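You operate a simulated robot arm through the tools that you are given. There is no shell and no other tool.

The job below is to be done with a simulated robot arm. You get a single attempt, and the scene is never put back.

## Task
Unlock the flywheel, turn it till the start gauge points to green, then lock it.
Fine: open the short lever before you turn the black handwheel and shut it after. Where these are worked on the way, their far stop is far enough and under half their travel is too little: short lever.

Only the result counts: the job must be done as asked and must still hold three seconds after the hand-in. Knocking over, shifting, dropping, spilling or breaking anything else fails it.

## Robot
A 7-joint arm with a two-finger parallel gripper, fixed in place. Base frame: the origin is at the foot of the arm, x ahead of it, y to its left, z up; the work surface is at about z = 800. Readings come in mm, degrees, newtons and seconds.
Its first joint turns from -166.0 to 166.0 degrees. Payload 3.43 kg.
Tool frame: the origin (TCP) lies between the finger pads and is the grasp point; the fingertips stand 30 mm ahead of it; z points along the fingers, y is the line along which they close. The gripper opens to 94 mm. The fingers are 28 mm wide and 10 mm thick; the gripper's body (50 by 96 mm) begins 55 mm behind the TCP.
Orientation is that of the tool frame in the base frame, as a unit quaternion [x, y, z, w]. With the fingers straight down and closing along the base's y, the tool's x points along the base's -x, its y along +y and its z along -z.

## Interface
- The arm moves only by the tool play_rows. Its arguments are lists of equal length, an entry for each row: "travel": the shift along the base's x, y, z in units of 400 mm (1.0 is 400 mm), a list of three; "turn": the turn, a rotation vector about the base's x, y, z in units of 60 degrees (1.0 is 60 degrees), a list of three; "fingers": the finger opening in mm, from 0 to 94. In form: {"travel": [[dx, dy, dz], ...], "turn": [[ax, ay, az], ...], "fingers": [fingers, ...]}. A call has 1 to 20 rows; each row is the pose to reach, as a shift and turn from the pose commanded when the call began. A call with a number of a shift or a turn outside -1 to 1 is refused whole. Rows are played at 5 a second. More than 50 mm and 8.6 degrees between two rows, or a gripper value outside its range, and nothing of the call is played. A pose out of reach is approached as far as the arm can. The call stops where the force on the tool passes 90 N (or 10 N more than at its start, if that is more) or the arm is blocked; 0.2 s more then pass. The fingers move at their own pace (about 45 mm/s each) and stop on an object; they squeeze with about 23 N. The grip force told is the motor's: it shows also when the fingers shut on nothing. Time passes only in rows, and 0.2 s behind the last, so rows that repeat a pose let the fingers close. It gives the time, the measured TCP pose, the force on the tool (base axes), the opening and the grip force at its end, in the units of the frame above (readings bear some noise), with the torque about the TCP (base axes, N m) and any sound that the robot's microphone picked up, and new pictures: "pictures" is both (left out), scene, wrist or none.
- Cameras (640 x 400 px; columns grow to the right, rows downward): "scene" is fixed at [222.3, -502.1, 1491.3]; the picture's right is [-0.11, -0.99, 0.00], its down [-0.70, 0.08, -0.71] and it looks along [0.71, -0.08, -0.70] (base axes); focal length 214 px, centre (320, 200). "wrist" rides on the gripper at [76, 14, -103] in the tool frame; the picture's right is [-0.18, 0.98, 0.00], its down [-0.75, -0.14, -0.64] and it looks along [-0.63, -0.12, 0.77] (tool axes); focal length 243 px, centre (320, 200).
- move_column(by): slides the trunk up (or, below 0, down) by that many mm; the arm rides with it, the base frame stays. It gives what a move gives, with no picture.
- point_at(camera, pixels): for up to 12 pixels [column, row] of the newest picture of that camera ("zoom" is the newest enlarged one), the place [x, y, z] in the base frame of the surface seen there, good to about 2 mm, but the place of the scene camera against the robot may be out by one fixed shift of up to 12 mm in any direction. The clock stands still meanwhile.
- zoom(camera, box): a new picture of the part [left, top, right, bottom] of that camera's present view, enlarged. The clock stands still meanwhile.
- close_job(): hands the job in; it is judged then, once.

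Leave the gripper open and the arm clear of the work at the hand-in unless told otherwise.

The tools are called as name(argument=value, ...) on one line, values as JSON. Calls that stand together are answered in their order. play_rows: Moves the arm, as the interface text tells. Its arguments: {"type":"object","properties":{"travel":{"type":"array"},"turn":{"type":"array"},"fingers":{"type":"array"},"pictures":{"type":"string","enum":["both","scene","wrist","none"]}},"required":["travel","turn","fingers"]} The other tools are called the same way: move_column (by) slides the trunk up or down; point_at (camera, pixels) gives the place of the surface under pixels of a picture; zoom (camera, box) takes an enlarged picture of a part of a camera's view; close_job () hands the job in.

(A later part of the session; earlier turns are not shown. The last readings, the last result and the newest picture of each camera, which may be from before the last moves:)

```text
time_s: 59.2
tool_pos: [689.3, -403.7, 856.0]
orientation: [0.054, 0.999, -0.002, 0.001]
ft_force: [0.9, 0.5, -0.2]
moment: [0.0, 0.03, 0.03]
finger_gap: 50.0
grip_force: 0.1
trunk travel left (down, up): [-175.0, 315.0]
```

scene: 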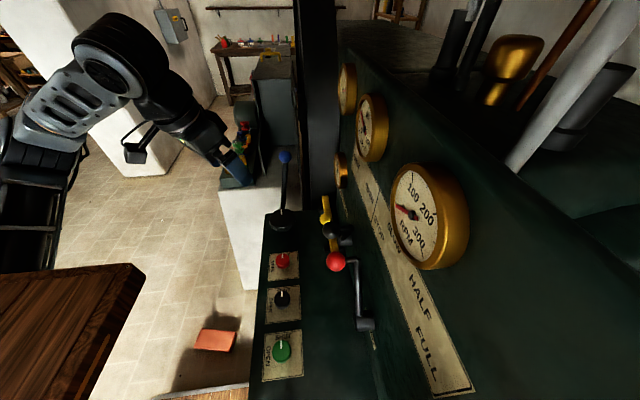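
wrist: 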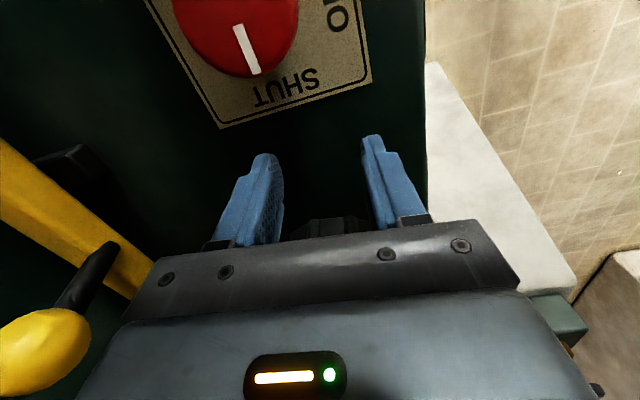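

Now I'll move in to about 60 mm from the axis with the fingers at 50 mm and check that they straddle the two lugs.

play_rows(travel=[[0.025, -0.0015, 0], [0.05, -0.003, 0], [0.074, -0.0045, 0]], turn=[[0, 0, 0], [0, 0, 0], [0, 0, 0]], fingers=[50, 50, 50], pictures="wrist")

zoom(camera="wrist", box=[220, 130, 420, 255])

```text
time_s: 60.0
tool_pos: [718.3, -405.5, 856.0]
orientation: [0.053, 0.999, -0.001, 0.001]
ft_force: [-0.7, -0.1, -0.7]
moment: [-0.01, -0.01, 0.02]
finger_gap: 49.8
grip_force: 0.1
trunk travel left (down, up): [-175.0, 315.0]
```

wrist: 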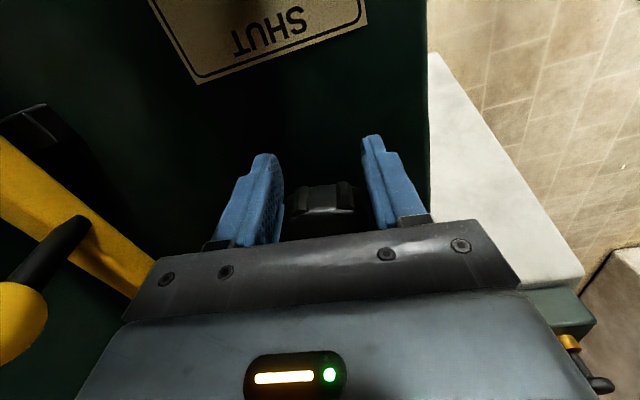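

```text
3.20 times, centred on (320, 192) of wrist
```

zoom: 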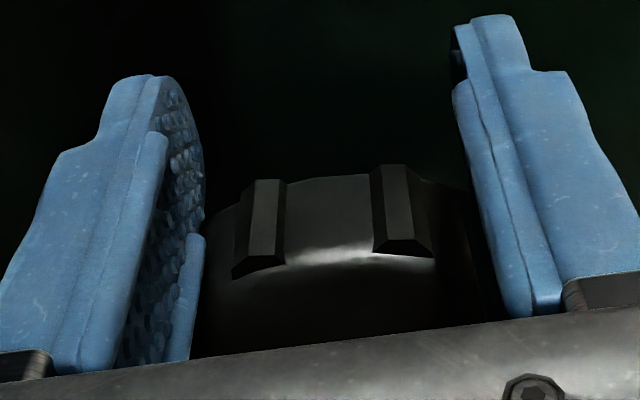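

The two lugs sit neatly between the fingers. I'll close to pinch them.

play_rows(travel=[[0, 0, 0], [0, 0, 0], [0, 0, 0]], turn=[[0, 0, 0], [0, 0, 0], [0, 0, 0]], fingers=[42, 36, 34], pictures="wrist")

zoom(camera="wrist", box=[220, 130, 420, 255])

zoom(camera="scene", box=[332, 150, 350, 190])

```text
time_s: 60.8
tool_pos: [717.3, -405.7, 857.1]
orientation: [0.052, 0.999, -0.001, 0.001]
ft_force: [0.0, 0.4, -0.2]
moment: [-0.05, -0.01, -0.02]
finger_gap: 33.9
grip_force: 0.2
trunk travel left (down, up): [-175.0, 315.0]
```

wrist: 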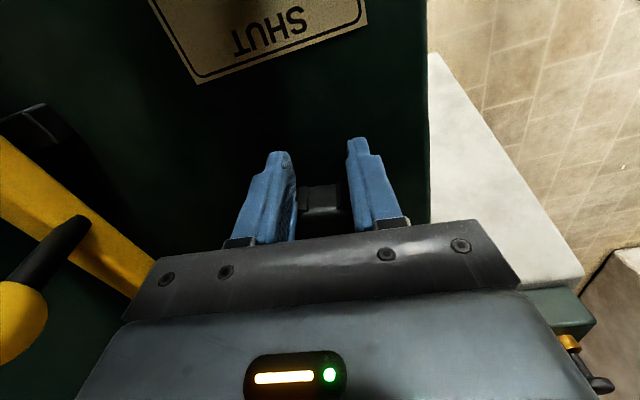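

```text
3.20 times, centred on (320, 192) of wrist
```

zoom: 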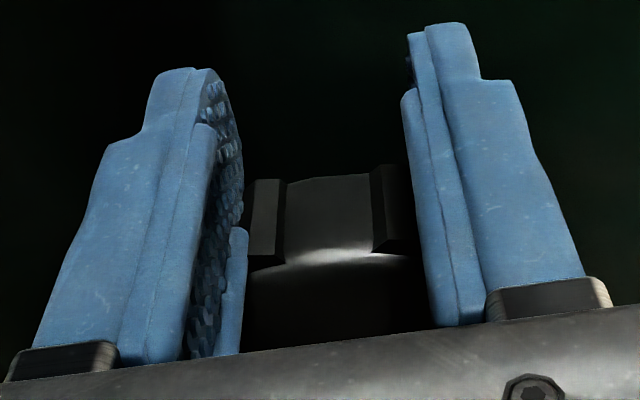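

```text
10.00 times, centred on (341, 170) of scene
```

zoom: 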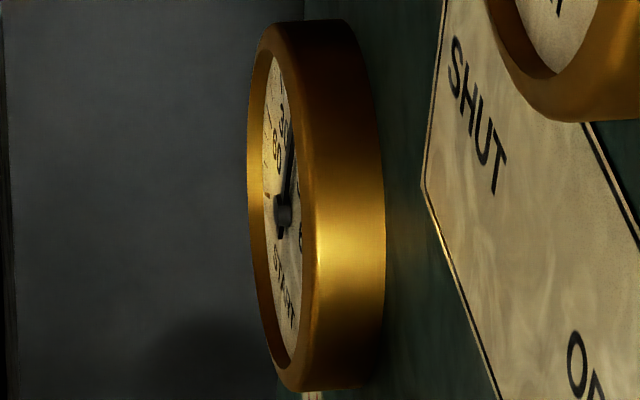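

The fingers reached 34 mm without contact, so they're just off the lugs' flanks. I'll open to 40, go 3 mm deeper and close again.

play_rows(travel=[[0, 0, 0], [0.0075, -0.0008, 0], [0.0075, -0.0008, 0], [0.0075, -0.0008, 0]], turn=[[0, 0, 0], [0, 0, 0], [0, 0, 0], [0, 0, 0]], fingers=[40, 40, 32, 30], pictures="wrist")

zoom(camera="wrist", box=[220, 130, 420, 255])

zoom(camera="scene", box=[332, 150, 350, 190])

```text
time_s: 61.8
tool_pos: [719.3, -406.5, 856.1]
orientation: [0.054, 0.999, -0.001, 0.0]
ft_force: [-20.0, -3.5, -0.4]
moment: [-0.29, 0.32, -0.37]
finger_gap: 33.3
grip_force: 2.8
trunk travel left (down, up): [-175.0, 315.0]
```

wrist: 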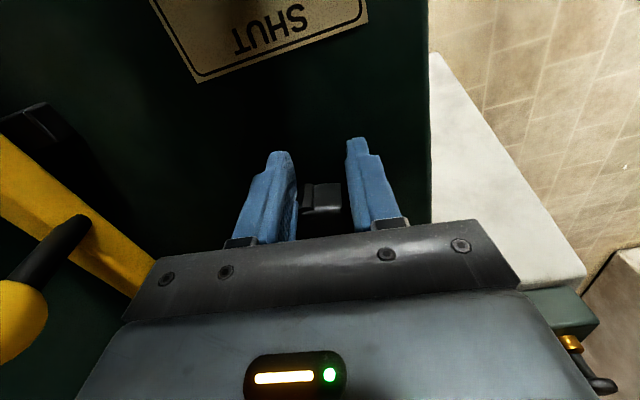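

```text
3.20 times, centred on (320, 192) of wrist
```

zoom: 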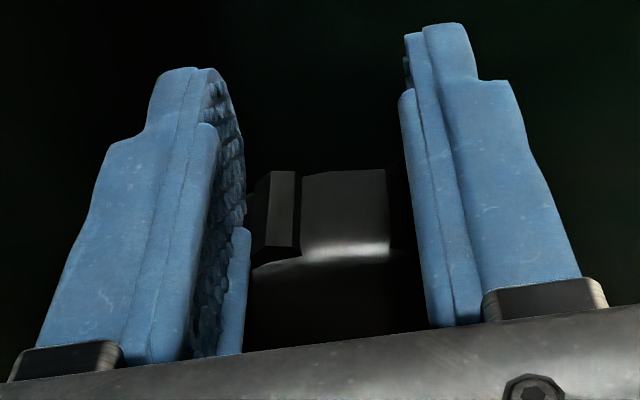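

```text
10.00 times, centred on (341, 170) of scene
```

zoom: 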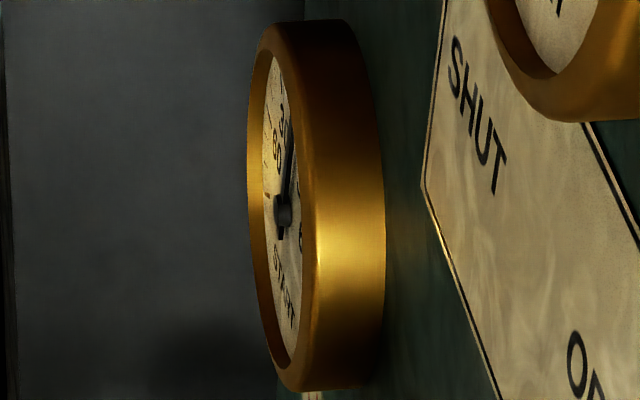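

The left finger is now against the left lug's flank, and the pointer has already moved slightly the right way. I'll rotate the gripper −8° (clockwise) about the wheel's centre so this lug is pushed.

play_rows(travel=[[0.00145, 0.0101, 0], [0.0036, 0.02, 0], [0.0036, 0.02, 0]], turn=[[0, 0, -0.0667], [0, 0, -0.1333], [0, 0, -0.1333]], fingers=[30, 30, 30], pictures="wrist")

zoom(camera="wrist", box=[220, 130, 420, 255])

zoom(camera="scene", box=[332, 150, 350, 190])

```text
time_s: 62.6
tool_pos: [721.5, -397.0, 856.3]
orientation: [0.123, 0.992, -0.001, 0.0]
ft_force: [-27.2, -2.3, -0.9]
moment: [-0.27, 0.48, -0.56]
finger_gap: 34.7
grip_force: 4.9
trunk travel left (down, up): [-175.0, 315.0]
```

wrist: 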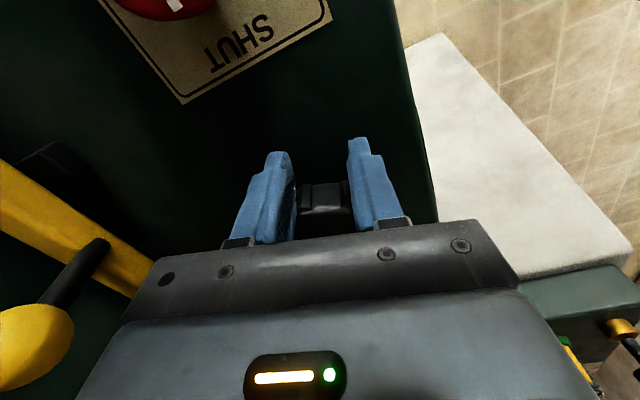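

```text
3.20 times, centred on (320, 192) of wrist
```

zoom: 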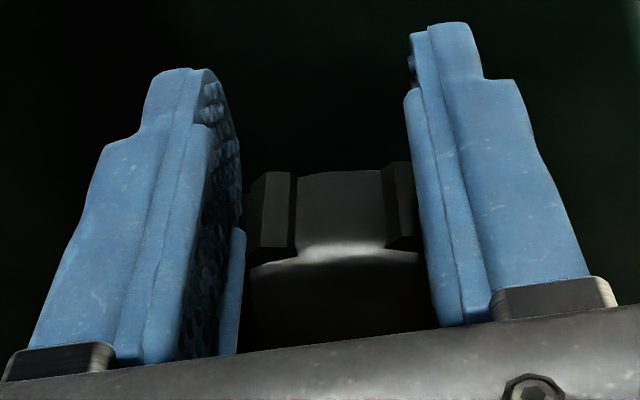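

```text
10.00 times, centred on (341, 170) of scene
```

zoom: 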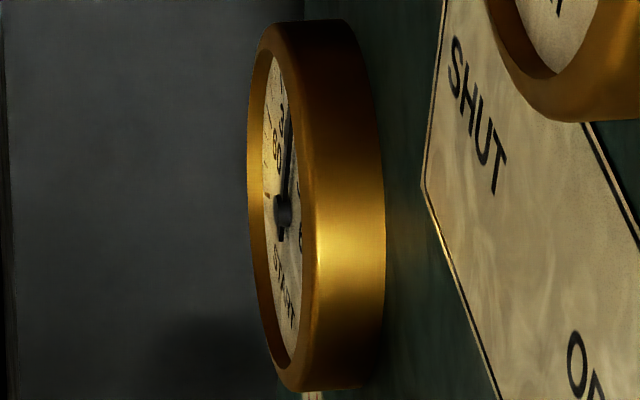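

The lugs are centred between the fingers again and the pointer looks better placed. I'll open, back straight out, rise and take the front view again.

play_rows(travel=[[0, 0, 0], [0, 0, 0], [-0.045, 0.011, 0], [-0.085, 0.0212, 0], [-0.1, 0.0212, 0.1], [-0.12, 0.0212, 0.2], [-0.14, 0.0212, 0.3], [-0.16, 0.0212, 0.4], [-0.18, 0.0212, 0.5], [-0.19, 0.0212, 0.61]], turn=[[0, 0, 0], [0, 0, 0], [0, 0, 0], [0, 0, 0], [0, 0, 0], [0, 0, 0], [0, 0, 0], [0, 0, 0], [0, 0, 0], [0, 0, 0]], fingers=[50, 50, 50, 50, 94, 94, 94, 94, 94, 94], pictures="none")

play_rows(travel=[[-0.018, 0.016, 0.06], [-0.037, 0.032, 0.12], [-0.056, 0.048, 0.18], [-0.075, 0.064, 0.24], [-0.094, 0.08, 0.3], [-0.1125, 0.095, 0.3675]], turn=[[-0.0279, -0.0488, -0.0907], [-0.0557, -0.0976, -0.1814], [-0.0836, -0.1464, -0.2722], [-0.1115, -0.1951, -0.3629], [-0.1393, -0.2439, -0.4536], [-0.1672, -0.2927, -0.5443]], fingers=[94, 94, 94, 94, 94, 94])

zoom(camera="wrist", box=[296, 190, 326, 230])

zoom(camera="wrist", box=[335, 15, 405, 85])

```text
time_s: 64.8
tool_pos: [647.6, -386.4, 1103.7]
orientation: [0.124, 0.992, 0.0, 0.0]
ft_force: [0.0, -0.1, -0.7]
moment: [0.0, 0.0, 0.01]
finger_gap: 93.9
grip_force: 0.0
trunk travel left (down, up): [-175.0, 315.0]
```

```text
time_s: 66.2
tool_pos: [601.3, -349.7, 1247.9]
orientation: [0.394, 0.902, -0.068, 0.16]
ft_force: [0.8, -0.7, -0.8]
moment: [0.01, 0.01, -0.01]
finger_gap: 93.9
grip_force: 0.2
trunk travel left (down, up): [-175.0, 315.0]
```

scene: 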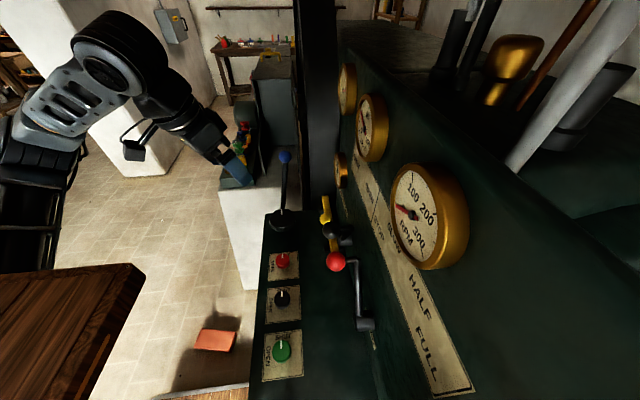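
wrist: 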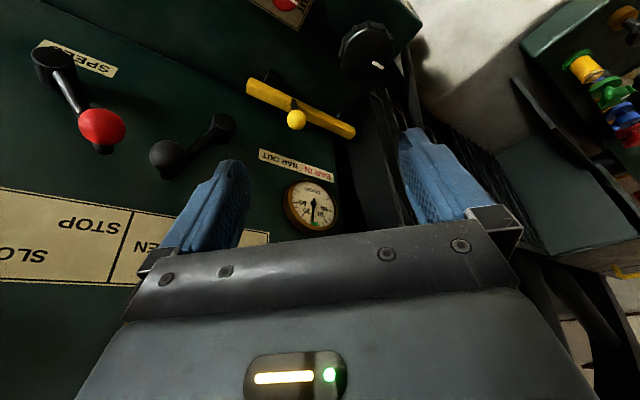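

```text
10.00 times, centred on (311, 210) of wrist
```

zoom: 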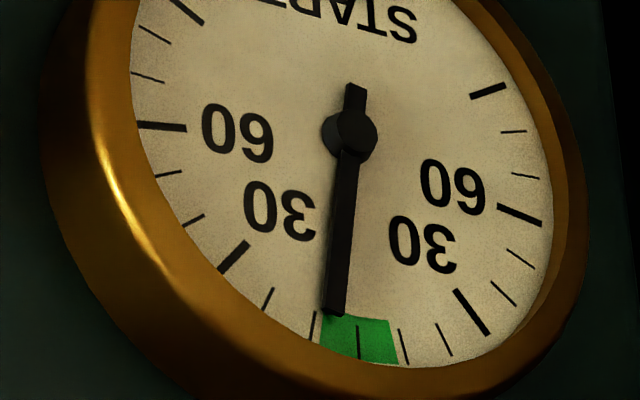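

```text
5.71 times, centred on (370, 50) of wrist
```

zoom: 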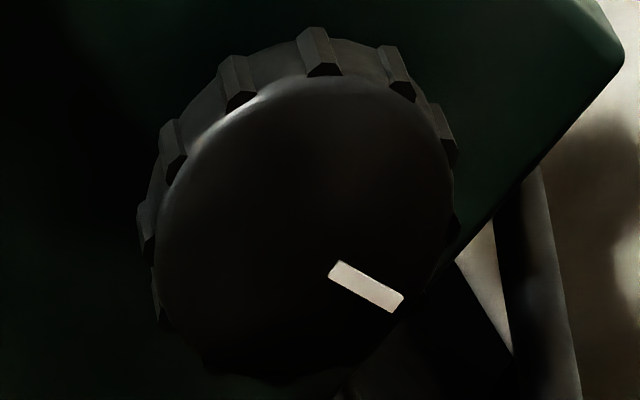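

The view here is oblique and the raised pointer causes parallax. Correcting for it, the reading is nearer −8, right at the band's edge, so I need a more frontal look. I'll move across so the camera faces the gauge more squarely.

play_rows(travel=[[0.0875, -0.05, -0.02], [0.175, -0.1, -0.05], [0.2625, -0.15, -0.085], [0.35, -0.2, -0.12]], turn=[[0.0232, -0.0232, -0.09], [0.0464, -0.0464, -0.18], [0.0696, -0.0696, -0.27], [0.0928, -0.0928, -0.36]], fingers=[94, 94, 94, 94])

```text
time_s: 67.2
tool_pos: [742.2, -431.0, 1199.5]
orientation: [0.566, 0.807, -0.033, 0.169]
ft_force: [-0.6, -0.2, 0.6]
moment: [-0.01, -0.01, 0.0]
finger_gap: 93.7
grip_force: 0.1
trunk travel left (down, up): [-175.0, 315.0]
```

scene: 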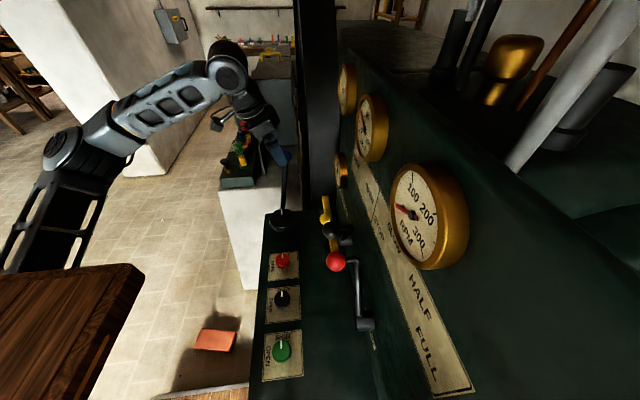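
wrist: 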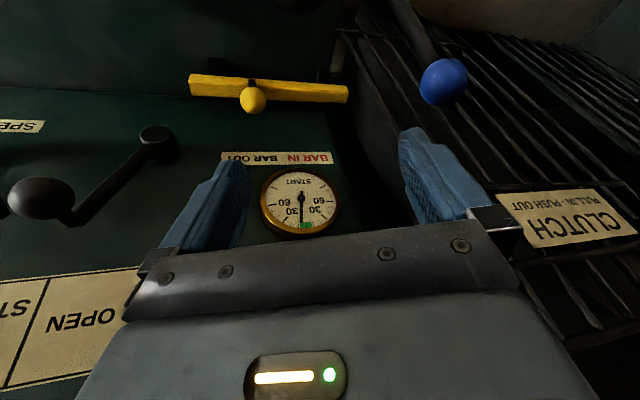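

Now the gauge is seen almost squarely at (300,200). I'll zoom in.

zoom(camera="wrist", box=[255, 160, 345, 245])

zoom(camera="wrist", box=[270, 185, 334, 225])

```text
4.71 times, centred on (300, 202) of wrist
```

zoom: 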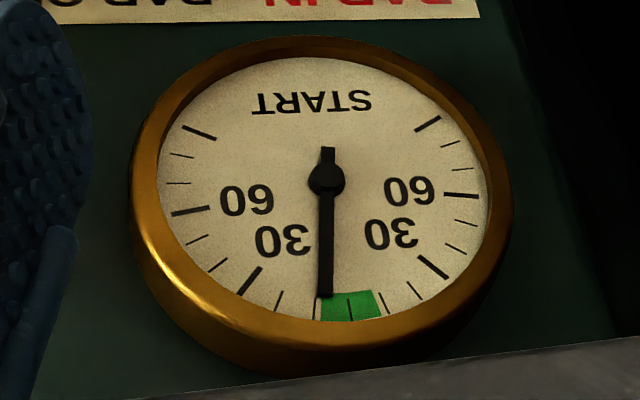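

```text
10.00 times, centred on (302, 205) of wrist
```

zoom: 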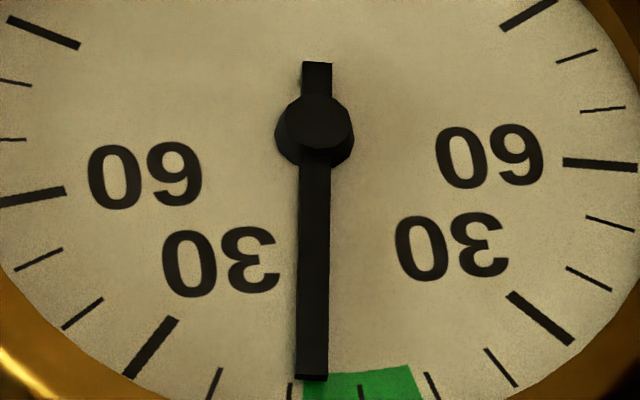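

The frontal view reads about −7: the pointer tip is right at the left edge of the green. The last nudge mostly sprang back after release. I'll check the scene view for a baseline before another correction.

zoom(camera="scene", box=[332, 150, 350, 190])

zoom(camera="scene", box=[262, 200, 304, 242])

zoom(camera="wrist", box=[330, 0, 640, 250])

```text
10.00 times, centred on (341, 170) of scene
```

zoom: 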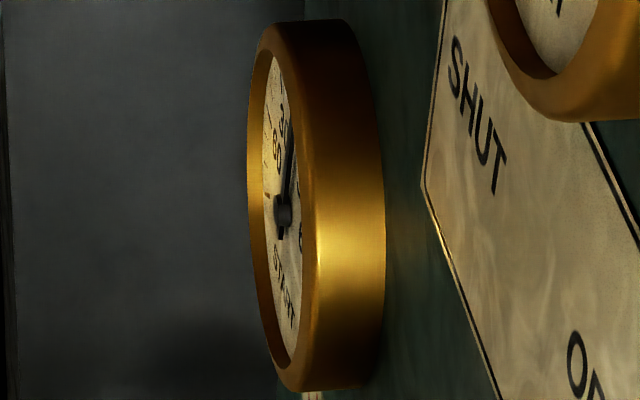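

```text
9.52 times, centred on (283, 221) of scene
```

zoom: 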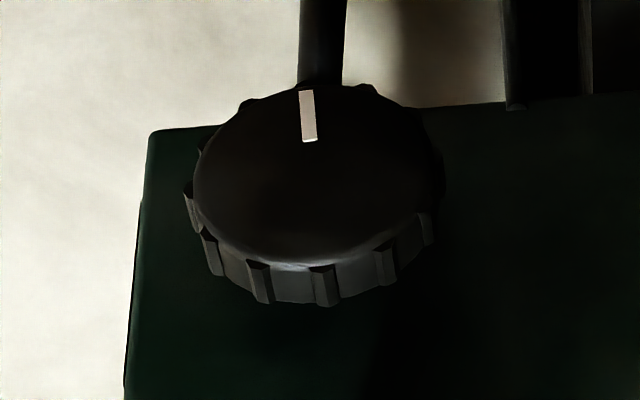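

```text
1.60 times, centred on (485, 125) of wrist
```

zoom: 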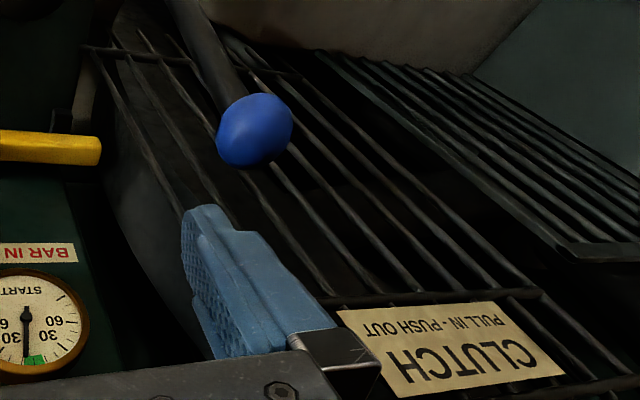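

I'll go back for a slower and larger clockwise correction, pinching the same lug pair. First I'll return beside the wheel.

play_rows(travel=[[-0.021, 0.0155, -0.07], [-0.042, 0.031, -0.14], [-0.063, 0.0465, -0.21], [-0.084, 0.062, -0.28], [-0.105, 0.0775, -0.35]], turn=[[0.0338, 0.0585, 0.0992], [0.0675, 0.117, 0.1983], [0.1013, 0.1755, 0.2975], [0.135, 0.234, 0.3966], [0.1688, 0.2925, 0.4958]], fingers=[94, 94, 94, 94, 94], pictures="none")

play_rows(travel=[[-0.007, 0.0, -0.06], [-0.014, 0.0, -0.12], [-0.02, 0.001, -0.19], [-0.0265, 0.001, -0.25], [-0.0265, 0.001, -0.25]], turn=[[0, 0, 0.1333], [0, 0, 0.2667], [0, 0, 0.4], [0, 0, 0.5333], [0, 0, 0.5333]], fingers=[94, 70, 50, 50, 50])

```text
time_s: 68.4
tool_pos: [700.3, -397.0, 1058.6]
orientation: [0.341, 0.94, -0.004, -0.001]
ft_force: [0.7, 0.4, 0.1]
moment: [0.04, -0.02, -0.01]
finger_gap: 94.2
grip_force: 0.1
trunk travel left (down, up): [-175.0, 315.0]
```

```text
time_s: 69.6
tool_pos: [688.5, -399.7, 959.7]
orientation: [0.067, 0.998, -0.005, -0.001]
ft_force: [0.5, -0.2, -1.1]
moment: [0.02, 0.02, -0.02]
finger_gap: 49.8
grip_force: 0.0
trunk travel left (down, up): [-175.0, 315.0]
```

scene: 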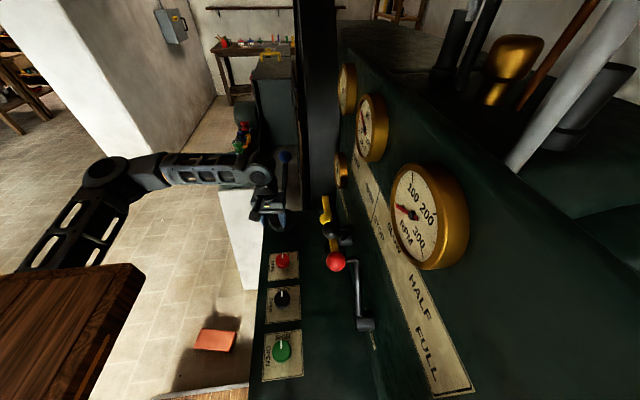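
wrist: 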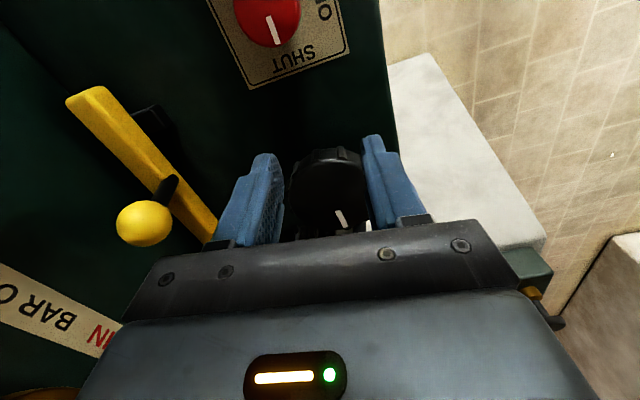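

Aligned. I'll descend and move in to about 60 mm from the axis with the fingers at 50 mm.

play_rows(travel=[[0, 0, -0.09], [0, 0, -0.18], [0, 0, -0.26], [0.038, -0.0052, -0.26], [0.077, -0.0105, -0.26]], turn=[[0, 0, 0], [0, 0, 0], [0, 0, 0], [0, 0, 0], [0, 0, 0]], fingers=[50, 50, 50, 50, 50], pictures="wrist")

zoom(camera="wrist", box=[220, 130, 420, 255])

```text
time_s: 70.8
tool_pos: [720.4, -402.8, 854.8]
orientation: [0.068, 0.998, -0.004, 0.0]
ft_force: [-0.1, -0.4, 0.1]
moment: [0.01, -0.01, 0.0]
finger_gap: 50.0
grip_force: 0.1
trunk travel left (down, up): [-175.0, 315.0]
```

wrist: 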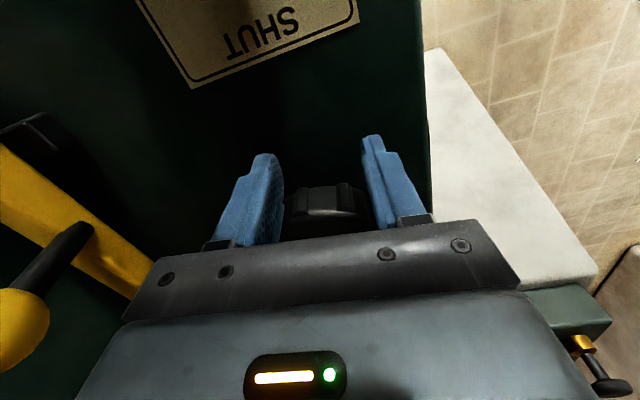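

```text
3.20 times, centred on (320, 192) of wrist
```

zoom: 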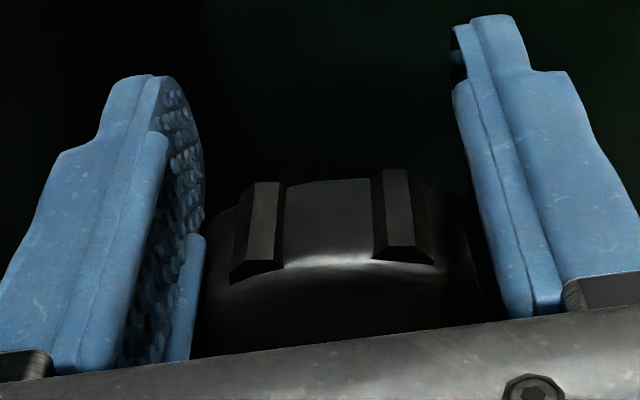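

The same two lugs are nicely centred between the fingers. I'll pinch them.

play_rows(travel=[[0, 0, 0], [0, 0, 0], [0, 0, 0], [0, 0, 0]], turn=[[0, 0, 0], [0, 0, 0], [0, 0, 0], [0, 0, 0]], fingers=[42, 36, 32, 30], pictures="wrist")

zoom(camera="wrist", box=[220, 130, 420, 255])

zoom(camera="scene", box=[332, 150, 350, 190])

```text
time_s: 71.8
tool_pos: [719.3, -403.9, 854.0]
orientation: [0.07, 0.998, -0.004, 0.0]
ft_force: [-4.0, -2.0, 0.0]
moment: [-0.08, 0.06, -0.09]
finger_gap: 30.8
grip_force: 0.7
trunk travel left (down, up): [-175.0, 315.0]
```

wrist: 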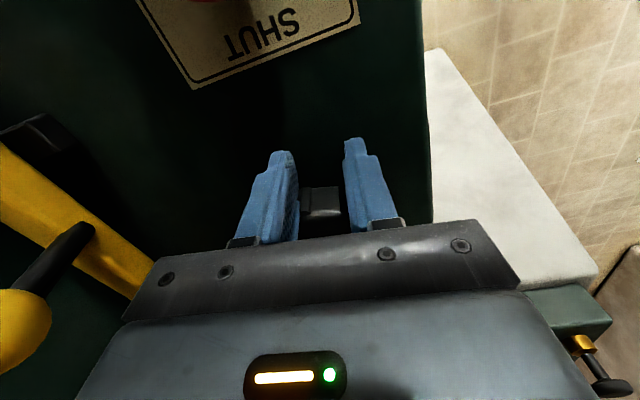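

```text
3.20 times, centred on (320, 192) of wrist
```

zoom: 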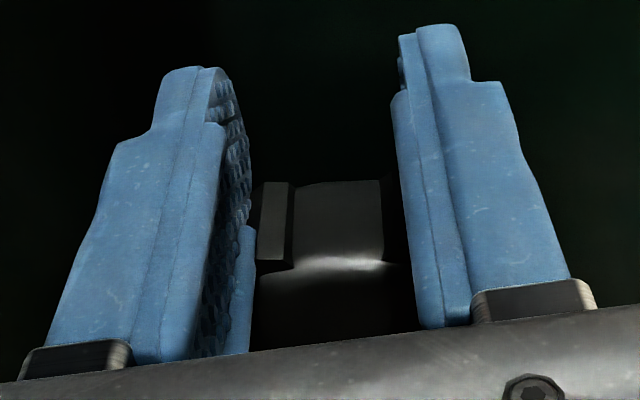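

```text
10.00 times, centred on (341, 170) of scene
```

zoom: 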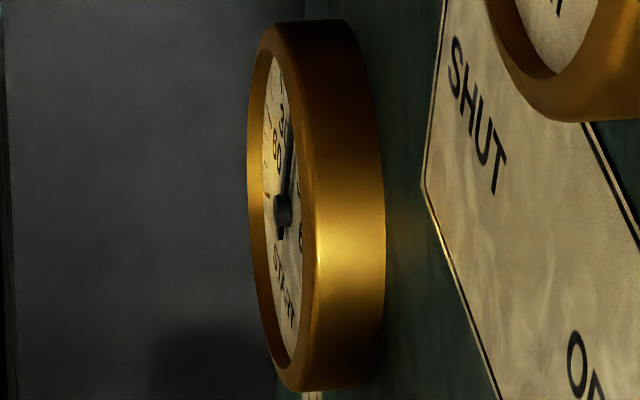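

Light contact. I'll rotate slowly clockwise by 11° about the wheel's centre and watch the lugs and the pointer.

play_rows(travel=[[0.0013, 0.0069, 0], [0.0029, 0.0138, 0], [0.0049, 0.0206, 0], [0.0071, 0.0273, 0], [0.0071, 0.0273, 0]], turn=[[0, 0, -0.0458], [0, 0, -0.0917], [0, 0, -0.1375], [0, 0, -0.1833], [0, 0, -0.1833]], fingers=[32, 32, 32, 32, 32], pictures="wrist")

zoom(camera="wrist", box=[220, 130, 420, 255])

zoom(camera="scene", box=[332, 150, 350, 190])

```text
time_s: 73.0
tool_pos: [722.5, -392.5, 856.0]
orientation: [0.165, 0.986, -0.004, -0.002]
ft_force: [-7.8, -0.1, -2.4]
moment: [-0.03, 0.17, -0.18]
finger_gap: 33.9
grip_force: 1.2
trunk travel left (down, up): [-175.0, 315.0]
```

wrist: 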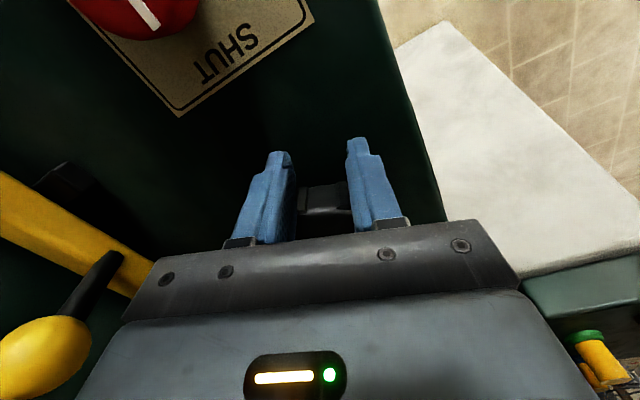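

```text
3.20 times, centred on (320, 192) of wrist
```

zoom: 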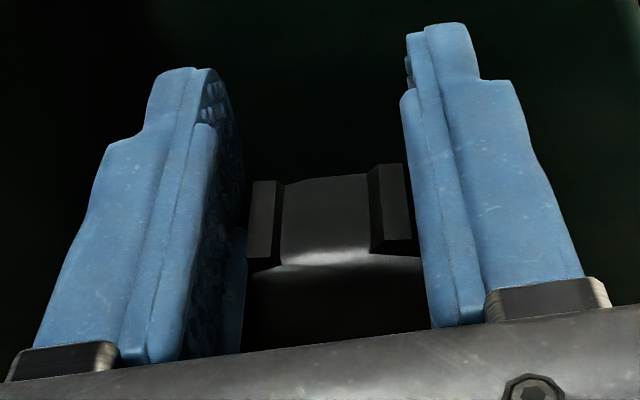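

```text
10.00 times, centred on (341, 170) of scene
```

zoom: 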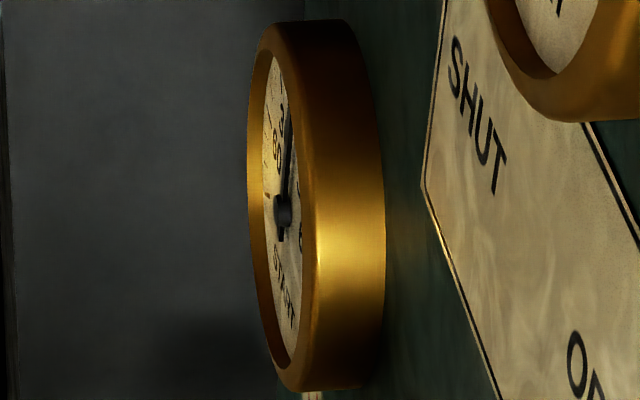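

The wheel is turning with the gripper and the pointer is moving back. I'll do another 11° clockwise.

play_rows(travel=[[0.0026, 0.0066, 0], [0.0055, 0.013, 0], [0.0086, 0.0193, 0], [0.0121, 0.0254, 0], [0.0121, 0.0254, 0]], turn=[[0, 0, -0.0458], [0, 0, -0.0917], [0, 0, -0.1375], [0, 0, -0.1833], [0, 0, -0.1833]], fingers=[32, 32, 32, 32, 32], pictures="wrist")

zoom(camera="wrist", box=[220, 130, 420, 255])

zoom(camera="scene", box=[332, 150, 350, 190])

```text
time_s: 74.2
tool_pos: [728.2, -381.9, 856.0]
orientation: [0.258, 0.966, -0.004, -0.001]
ft_force: [-4.3, 0.7, 2.9]
moment: [-0.02, 0.08, -0.03]
finger_gap: 32.9
grip_force: 0.5
trunk travel left (down, up): [-175.0, 315.0]
```

wrist: 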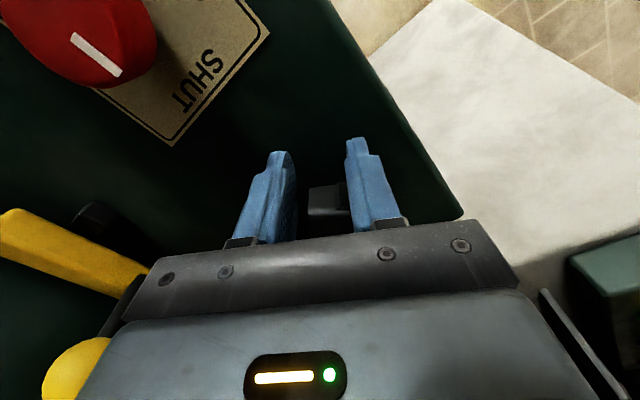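

```text
3.20 times, centred on (320, 192) of wrist
```

zoom: 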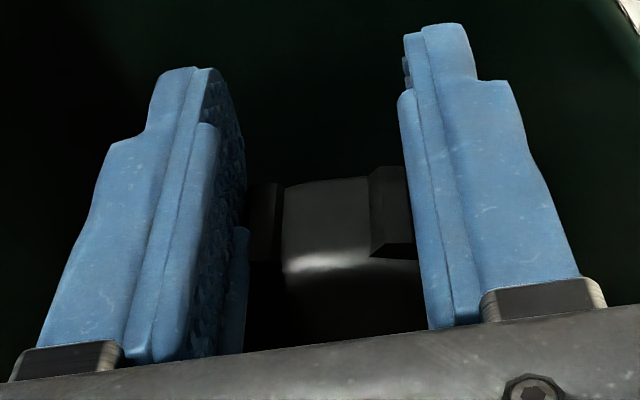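

```text
10.00 times, centred on (341, 170) of scene
```

zoom: 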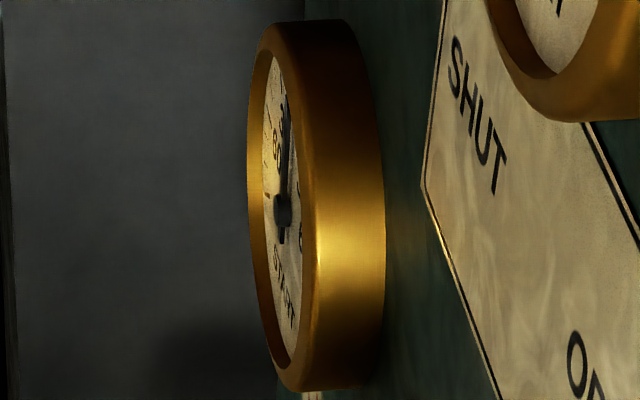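

The pointer now looks about centred between my two reference positions. I'll open the fingers without moving and check for spring-back.

play_rows(travel=[[0, 0, 0], [0, 0, 0], [0, 0, 0]], turn=[[0, 0, 0], [0, 0, 0], [0, 0, 0]], fingers=[40, 50, 50], pictures="wrist")

zoom(camera="wrist", box=[220, 130, 420, 255])

zoom(camera="scene", box=[332, 150, 350, 190])

```text
time_s: 75.0
tool_pos: [728.8, -382.6, 854.2]
orientation: [0.257, 0.966, -0.004, -0.001]
ft_force: [0.1, -0.2, 0.1]
moment: [0.0, -0.01, -0.01]
finger_gap: 50.2
grip_force: 0.2
trunk travel left (down, up): [-175.0, 315.0]
```

wrist: 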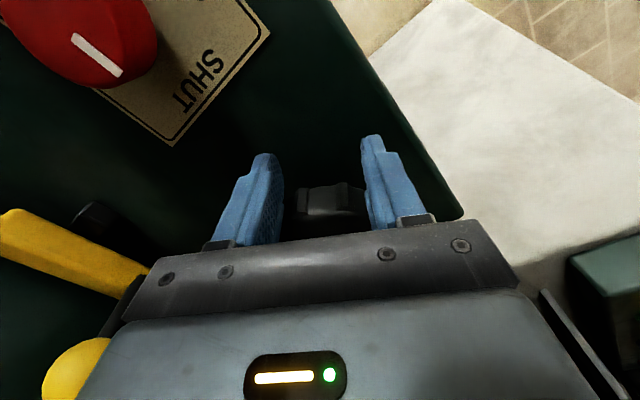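

```text
3.20 times, centred on (320, 192) of wrist
```

zoom: 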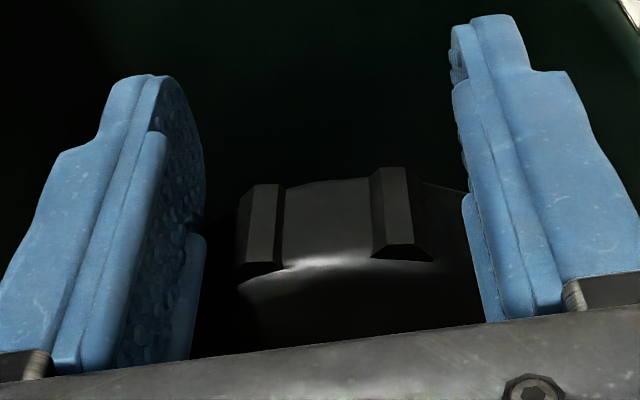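

```text
10.00 times, centred on (341, 170) of scene
```

zoom: 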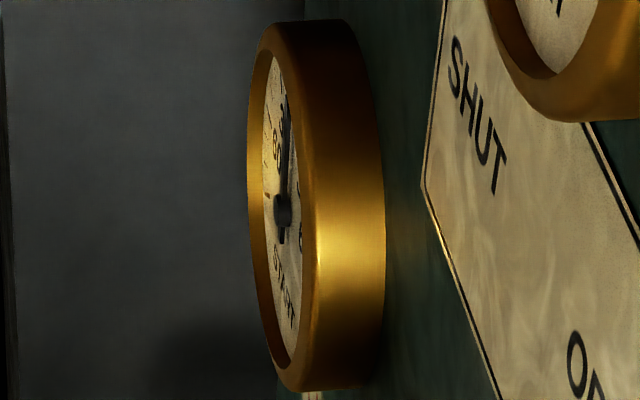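

No spring-back this time. I'll back straight out, rise and take the frontal view of the gauge.

play_rows(travel=[[-0.04, 0.024, 0], [-0.075, 0.045, 0], [-0.075, 0.045, 0.1], [-0.075, 0.045, 0.2], [-0.075, 0.045, 0.3], [-0.075, 0.045, 0.4], [-0.075, 0.045, 0.5], [-0.075, 0.045, 0.6]], turn=[[0, 0, 0], [0, 0, 0], [0, 0, 0], [0, 0, 0], [0, 0, 0], [0, 0, 0], [0, 0, 0], [0, 0, 0]], fingers=[50, 50, 50, 94, 94, 94, 94, 94], pictures="none")

play_rows(travel=[[0.018, -0.0277, 0.044], [0.036, -0.0553, 0.0875], [0.054, -0.083, 0.131], [0.072, -0.1107, 0.175], [0.09, -0.138, 0.219], [0.108, -0.166, 0.2625]], turn=[[-0.024, -0.0513, -0.1099], [-0.0479, -0.1027, -0.2197], [-0.0719, -0.154, -0.3296], [-0.0958, -0.2053, -0.4394], [-0.1198, -0.2567, -0.5493], [-0.1437, -0.308, -0.6591]], fingers=[94, 94, 94, 94, 94, 94])

zoom(camera="wrist", box=[255, 160, 345, 245])

zoom(camera="scene", box=[262, 200, 304, 242])

```text
time_s: 76.8
tool_pos: [698.1, -364.4, 1094.4]
orientation: [0.259, 0.966, -0.004, -0.001]
ft_force: [0.0, 0.5, 0.0]
moment: [0.0, 0.03, -0.01]
finger_gap: 94.1
grip_force: 0.0
trunk travel left (down, up): [-175.0, 315.0]
```

```text
time_s: 78.2
tool_pos: [740.7, -431.1, 1201.8]
orientation: [0.566, 0.806, -0.034, 0.169]
ft_force: [0.3, -0.2, -0.5]
moment: [-0.01, 0.05, -0.01]
finger_gap: 94.2
grip_force: 0.0
trunk travel left (down, up): [-175.0, 315.0]
```

scene: 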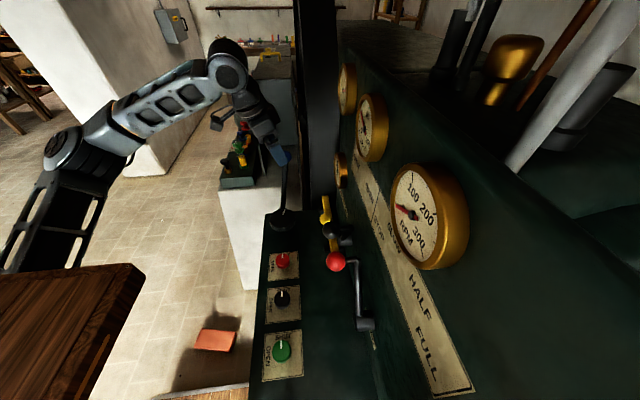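
wrist: 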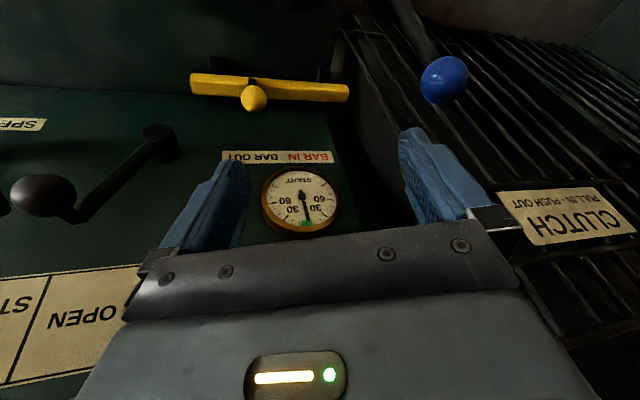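

```text
4.71 times, centred on (300, 202) of wrist
```

zoom: 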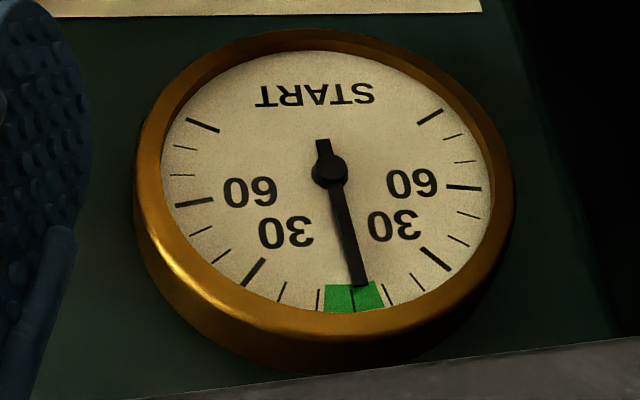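

```text
9.52 times, centred on (283, 221) of scene
```

zoom: 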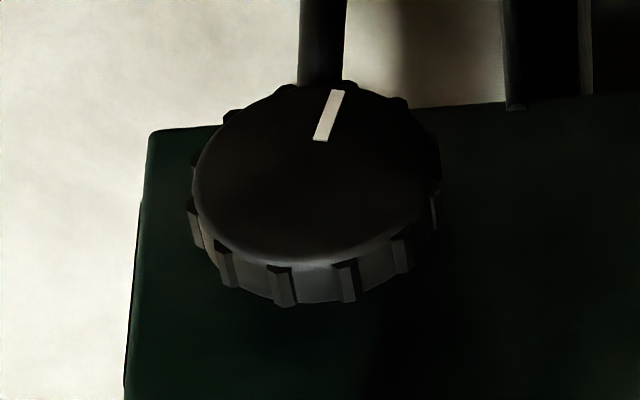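

The pointer now points at about +2 to +3, well inside the green band (about ±7.5). Next I'll lock it by pushing the yellow bar back IN. First I'll measure where its ball is now.

point_at(camera="wrist", pixels=[[254, 98], [246, 98], [263, 98], [254, 90], [254, 106], [192, 85], [347, 95], [249, 82]])

zoom(camera="wrist", box=[180, 50, 420, 150])

```text
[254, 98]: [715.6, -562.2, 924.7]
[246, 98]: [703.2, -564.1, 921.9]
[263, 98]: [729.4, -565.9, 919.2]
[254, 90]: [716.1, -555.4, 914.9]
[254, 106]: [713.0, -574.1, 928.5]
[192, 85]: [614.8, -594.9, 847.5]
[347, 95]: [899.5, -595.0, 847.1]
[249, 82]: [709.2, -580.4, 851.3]
```

```text
2.67 times, centred on (300, 100) of wrist
```

zoom: 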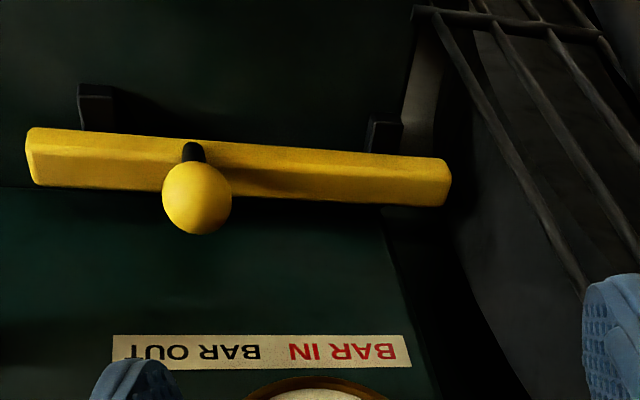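

The ball centre is at (716,-573,908). I'll move to the stand-off behind it, keeping the present tilt and yaw.

play_rows(travel=[[-0.0203, -0.049, -0.0833], [-0.0407, -0.098, -0.1665], [-0.061, -0.147, -0.25], [-0.0813, -0.196, -0.333], [-0.1017, -0.245, -0.416], [-0.122, -0.294, -0.4995]], turn=[[0, 0, 0], [0, 0, 0], [0, 0, 0], [0, 0, 0], [0, 0, 0], [0, 0, 0]], fingers=[94, 94, 94, 94, 94, 94], pictures="wrist")

```text
time_s: 79.6
tool_pos: [693.6, -546.3, 1001.2]
orientation: [0.564, 0.807, -0.034, 0.169]
ft_force: [0.2, -0.1, 0.6]
moment: [-0.01, 0.0, 0.0]
finger_gap: 94.0
grip_force: 0.1
trunk travel left (down, up): [-175.0, 315.0]
```

wrist: 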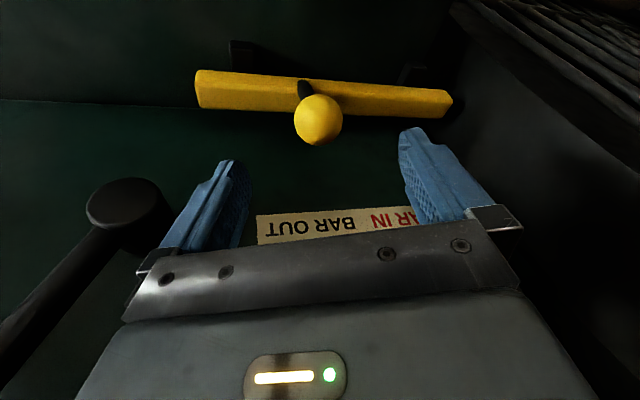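

The ball is centred between the fingers. I'll advance onto it, narrow the cage to 46 mm, and start pushing +x in 8 mm steps.

play_rows(travel=[[0.0187, -0.0223, -0.0777], [0.0373, -0.0445, -0.1553], [0.056, -0.0668, -0.233], [0.056, -0.0668, -0.233], [0.056, -0.0668, -0.233], [0.056, -0.0668, -0.233]], turn=[[0, 0, 0], [0, 0, 0], [0, 0, 0], [0, 0, 0], [0, 0, 0], [0, 0, 0]], fingers=[94, 94, 94, 46, 46, 46], pictures="wrist")

```text
time_s: 81.0
tool_pos: [714.9, -576.0, 907.3]
orientation: [0.565, 0.807, -0.034, 0.169]
ft_force: [0.1, -0.5, 1.1]
moment: [-0.01, -0.04, 0.01]
finger_gap: 46.0
grip_force: 0.0
trunk travel left (down, up): [-175.0, 315.0]
```

wrist: 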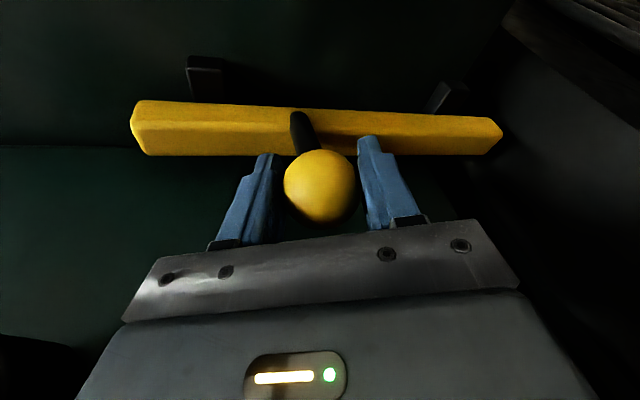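

The ball is caged with no force. I'll push towards +x in 8 mm steps, first 40 mm, watching force and gauge.

play_rows(travel=[[0.02, 0, 0], [0.04, 0, 0], [0.06, 0, 0], [0.08, 0, 0], [0.1, 0, 0]], turn=[[0, 0, 0], [0, 0, 0], [0, 0, 0], [0, 0, 0], [0, 0, 0]], fingers=[46, 46, 46, 46, 46], pictures="wrist")

zoom(camera="scene", box=[332, 150, 350, 190])

```text
time_s: 82.2
tool_pos: [755.3, -575.5, 908.4]
orientation: [0.565, 0.807, -0.034, 0.169]
ft_force: [-1.9, 0.3, -0.6]
moment: [0.01, -0.03, 0.01]
finger_gap: 47.0
grip_force: 1.1
trunk travel left (down, up): [-175.0, 315.0]
```

wrist: 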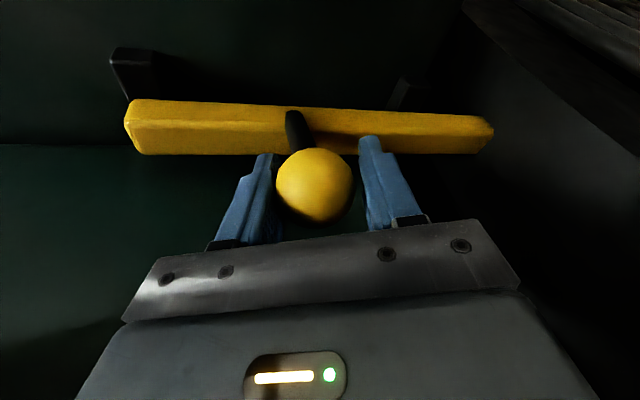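

```text
10.00 times, centred on (341, 170) of scene
```

zoom: 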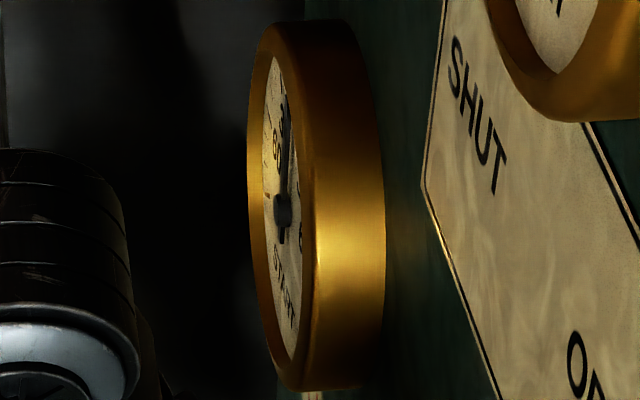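

The bar slides in with about 2 N and the gauge is undisturbed. I'll continue to the IN stop.

play_rows(travel=[[0.02, 0, 0], [0.04, 0, 0], [0.06, 0, 0], [0.075, 0, 0], [0.085, 0, 0], [0.095, 0, 0]], turn=[[0, 0, 0], [0, 0, 0], [0, 0, 0], [0, 0, 0], [0, 0, 0], [0, 0, 0]], fingers=[46, 46, 46, 46, 46, 46], pictures="wrist")

zoom(camera="scene", box=[332, 150, 350, 190])

```text
time_s: 83.6
tool_pos: [790.5, -575.3, 906.5]
orientation: [0.566, 0.806, -0.035, 0.167]
ft_force: [-12.3, 4.2, -1.4]
moment: [-0.07, 0.07, -0.13]
finger_gap: 51.8
grip_force: 5.4
trunk travel left (down, up): [-175.0, 315.0]
```

wrist: 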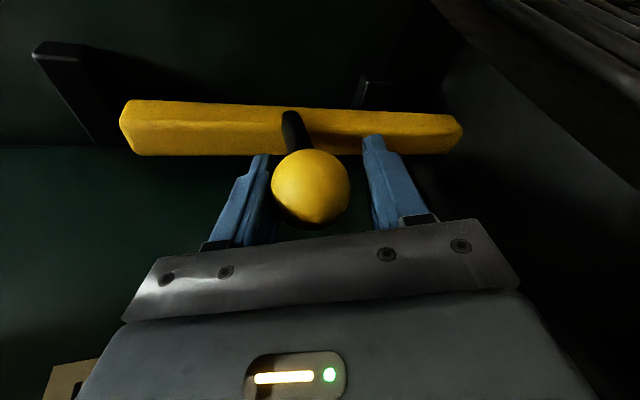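

```text
10.00 times, centred on (341, 170) of scene
```

zoom: 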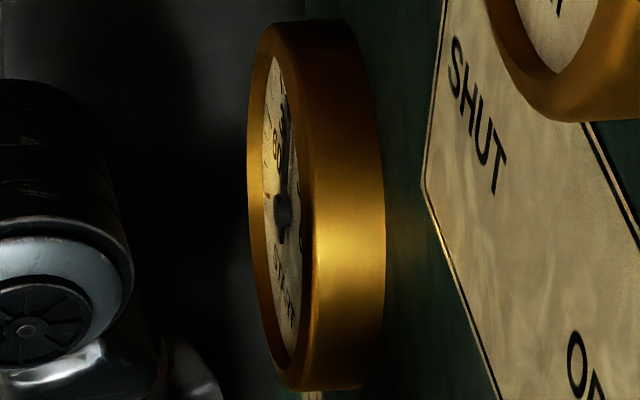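

Resistance of 12 N at TCP x=790 suggests the IN stop. I'll press a few mm more to confirm.

play_rows(travel=[[0.0075, 0, 0], [0.015, 0, 0], [0.015, 0, 0]], turn=[[0, 0, 0], [0, 0, 0], [0, 0, 0]], fingers=[46, 46, 46], pictures="wrist")

```text
time_s: 84.4
tool_pos: [795.5, -575.5, 905.7]
orientation: [0.566, 0.807, -0.034, 0.167]
ft_force: [-34.4, 13.0, -6.0]
moment: [0.19, -0.04, -0.36]
finger_gap: 62.3
grip_force: 14.2
trunk travel left (down, up): [-175.0, 315.0]
```

wrist: 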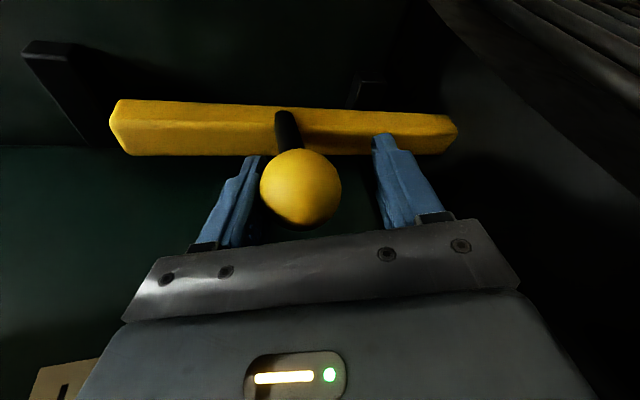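

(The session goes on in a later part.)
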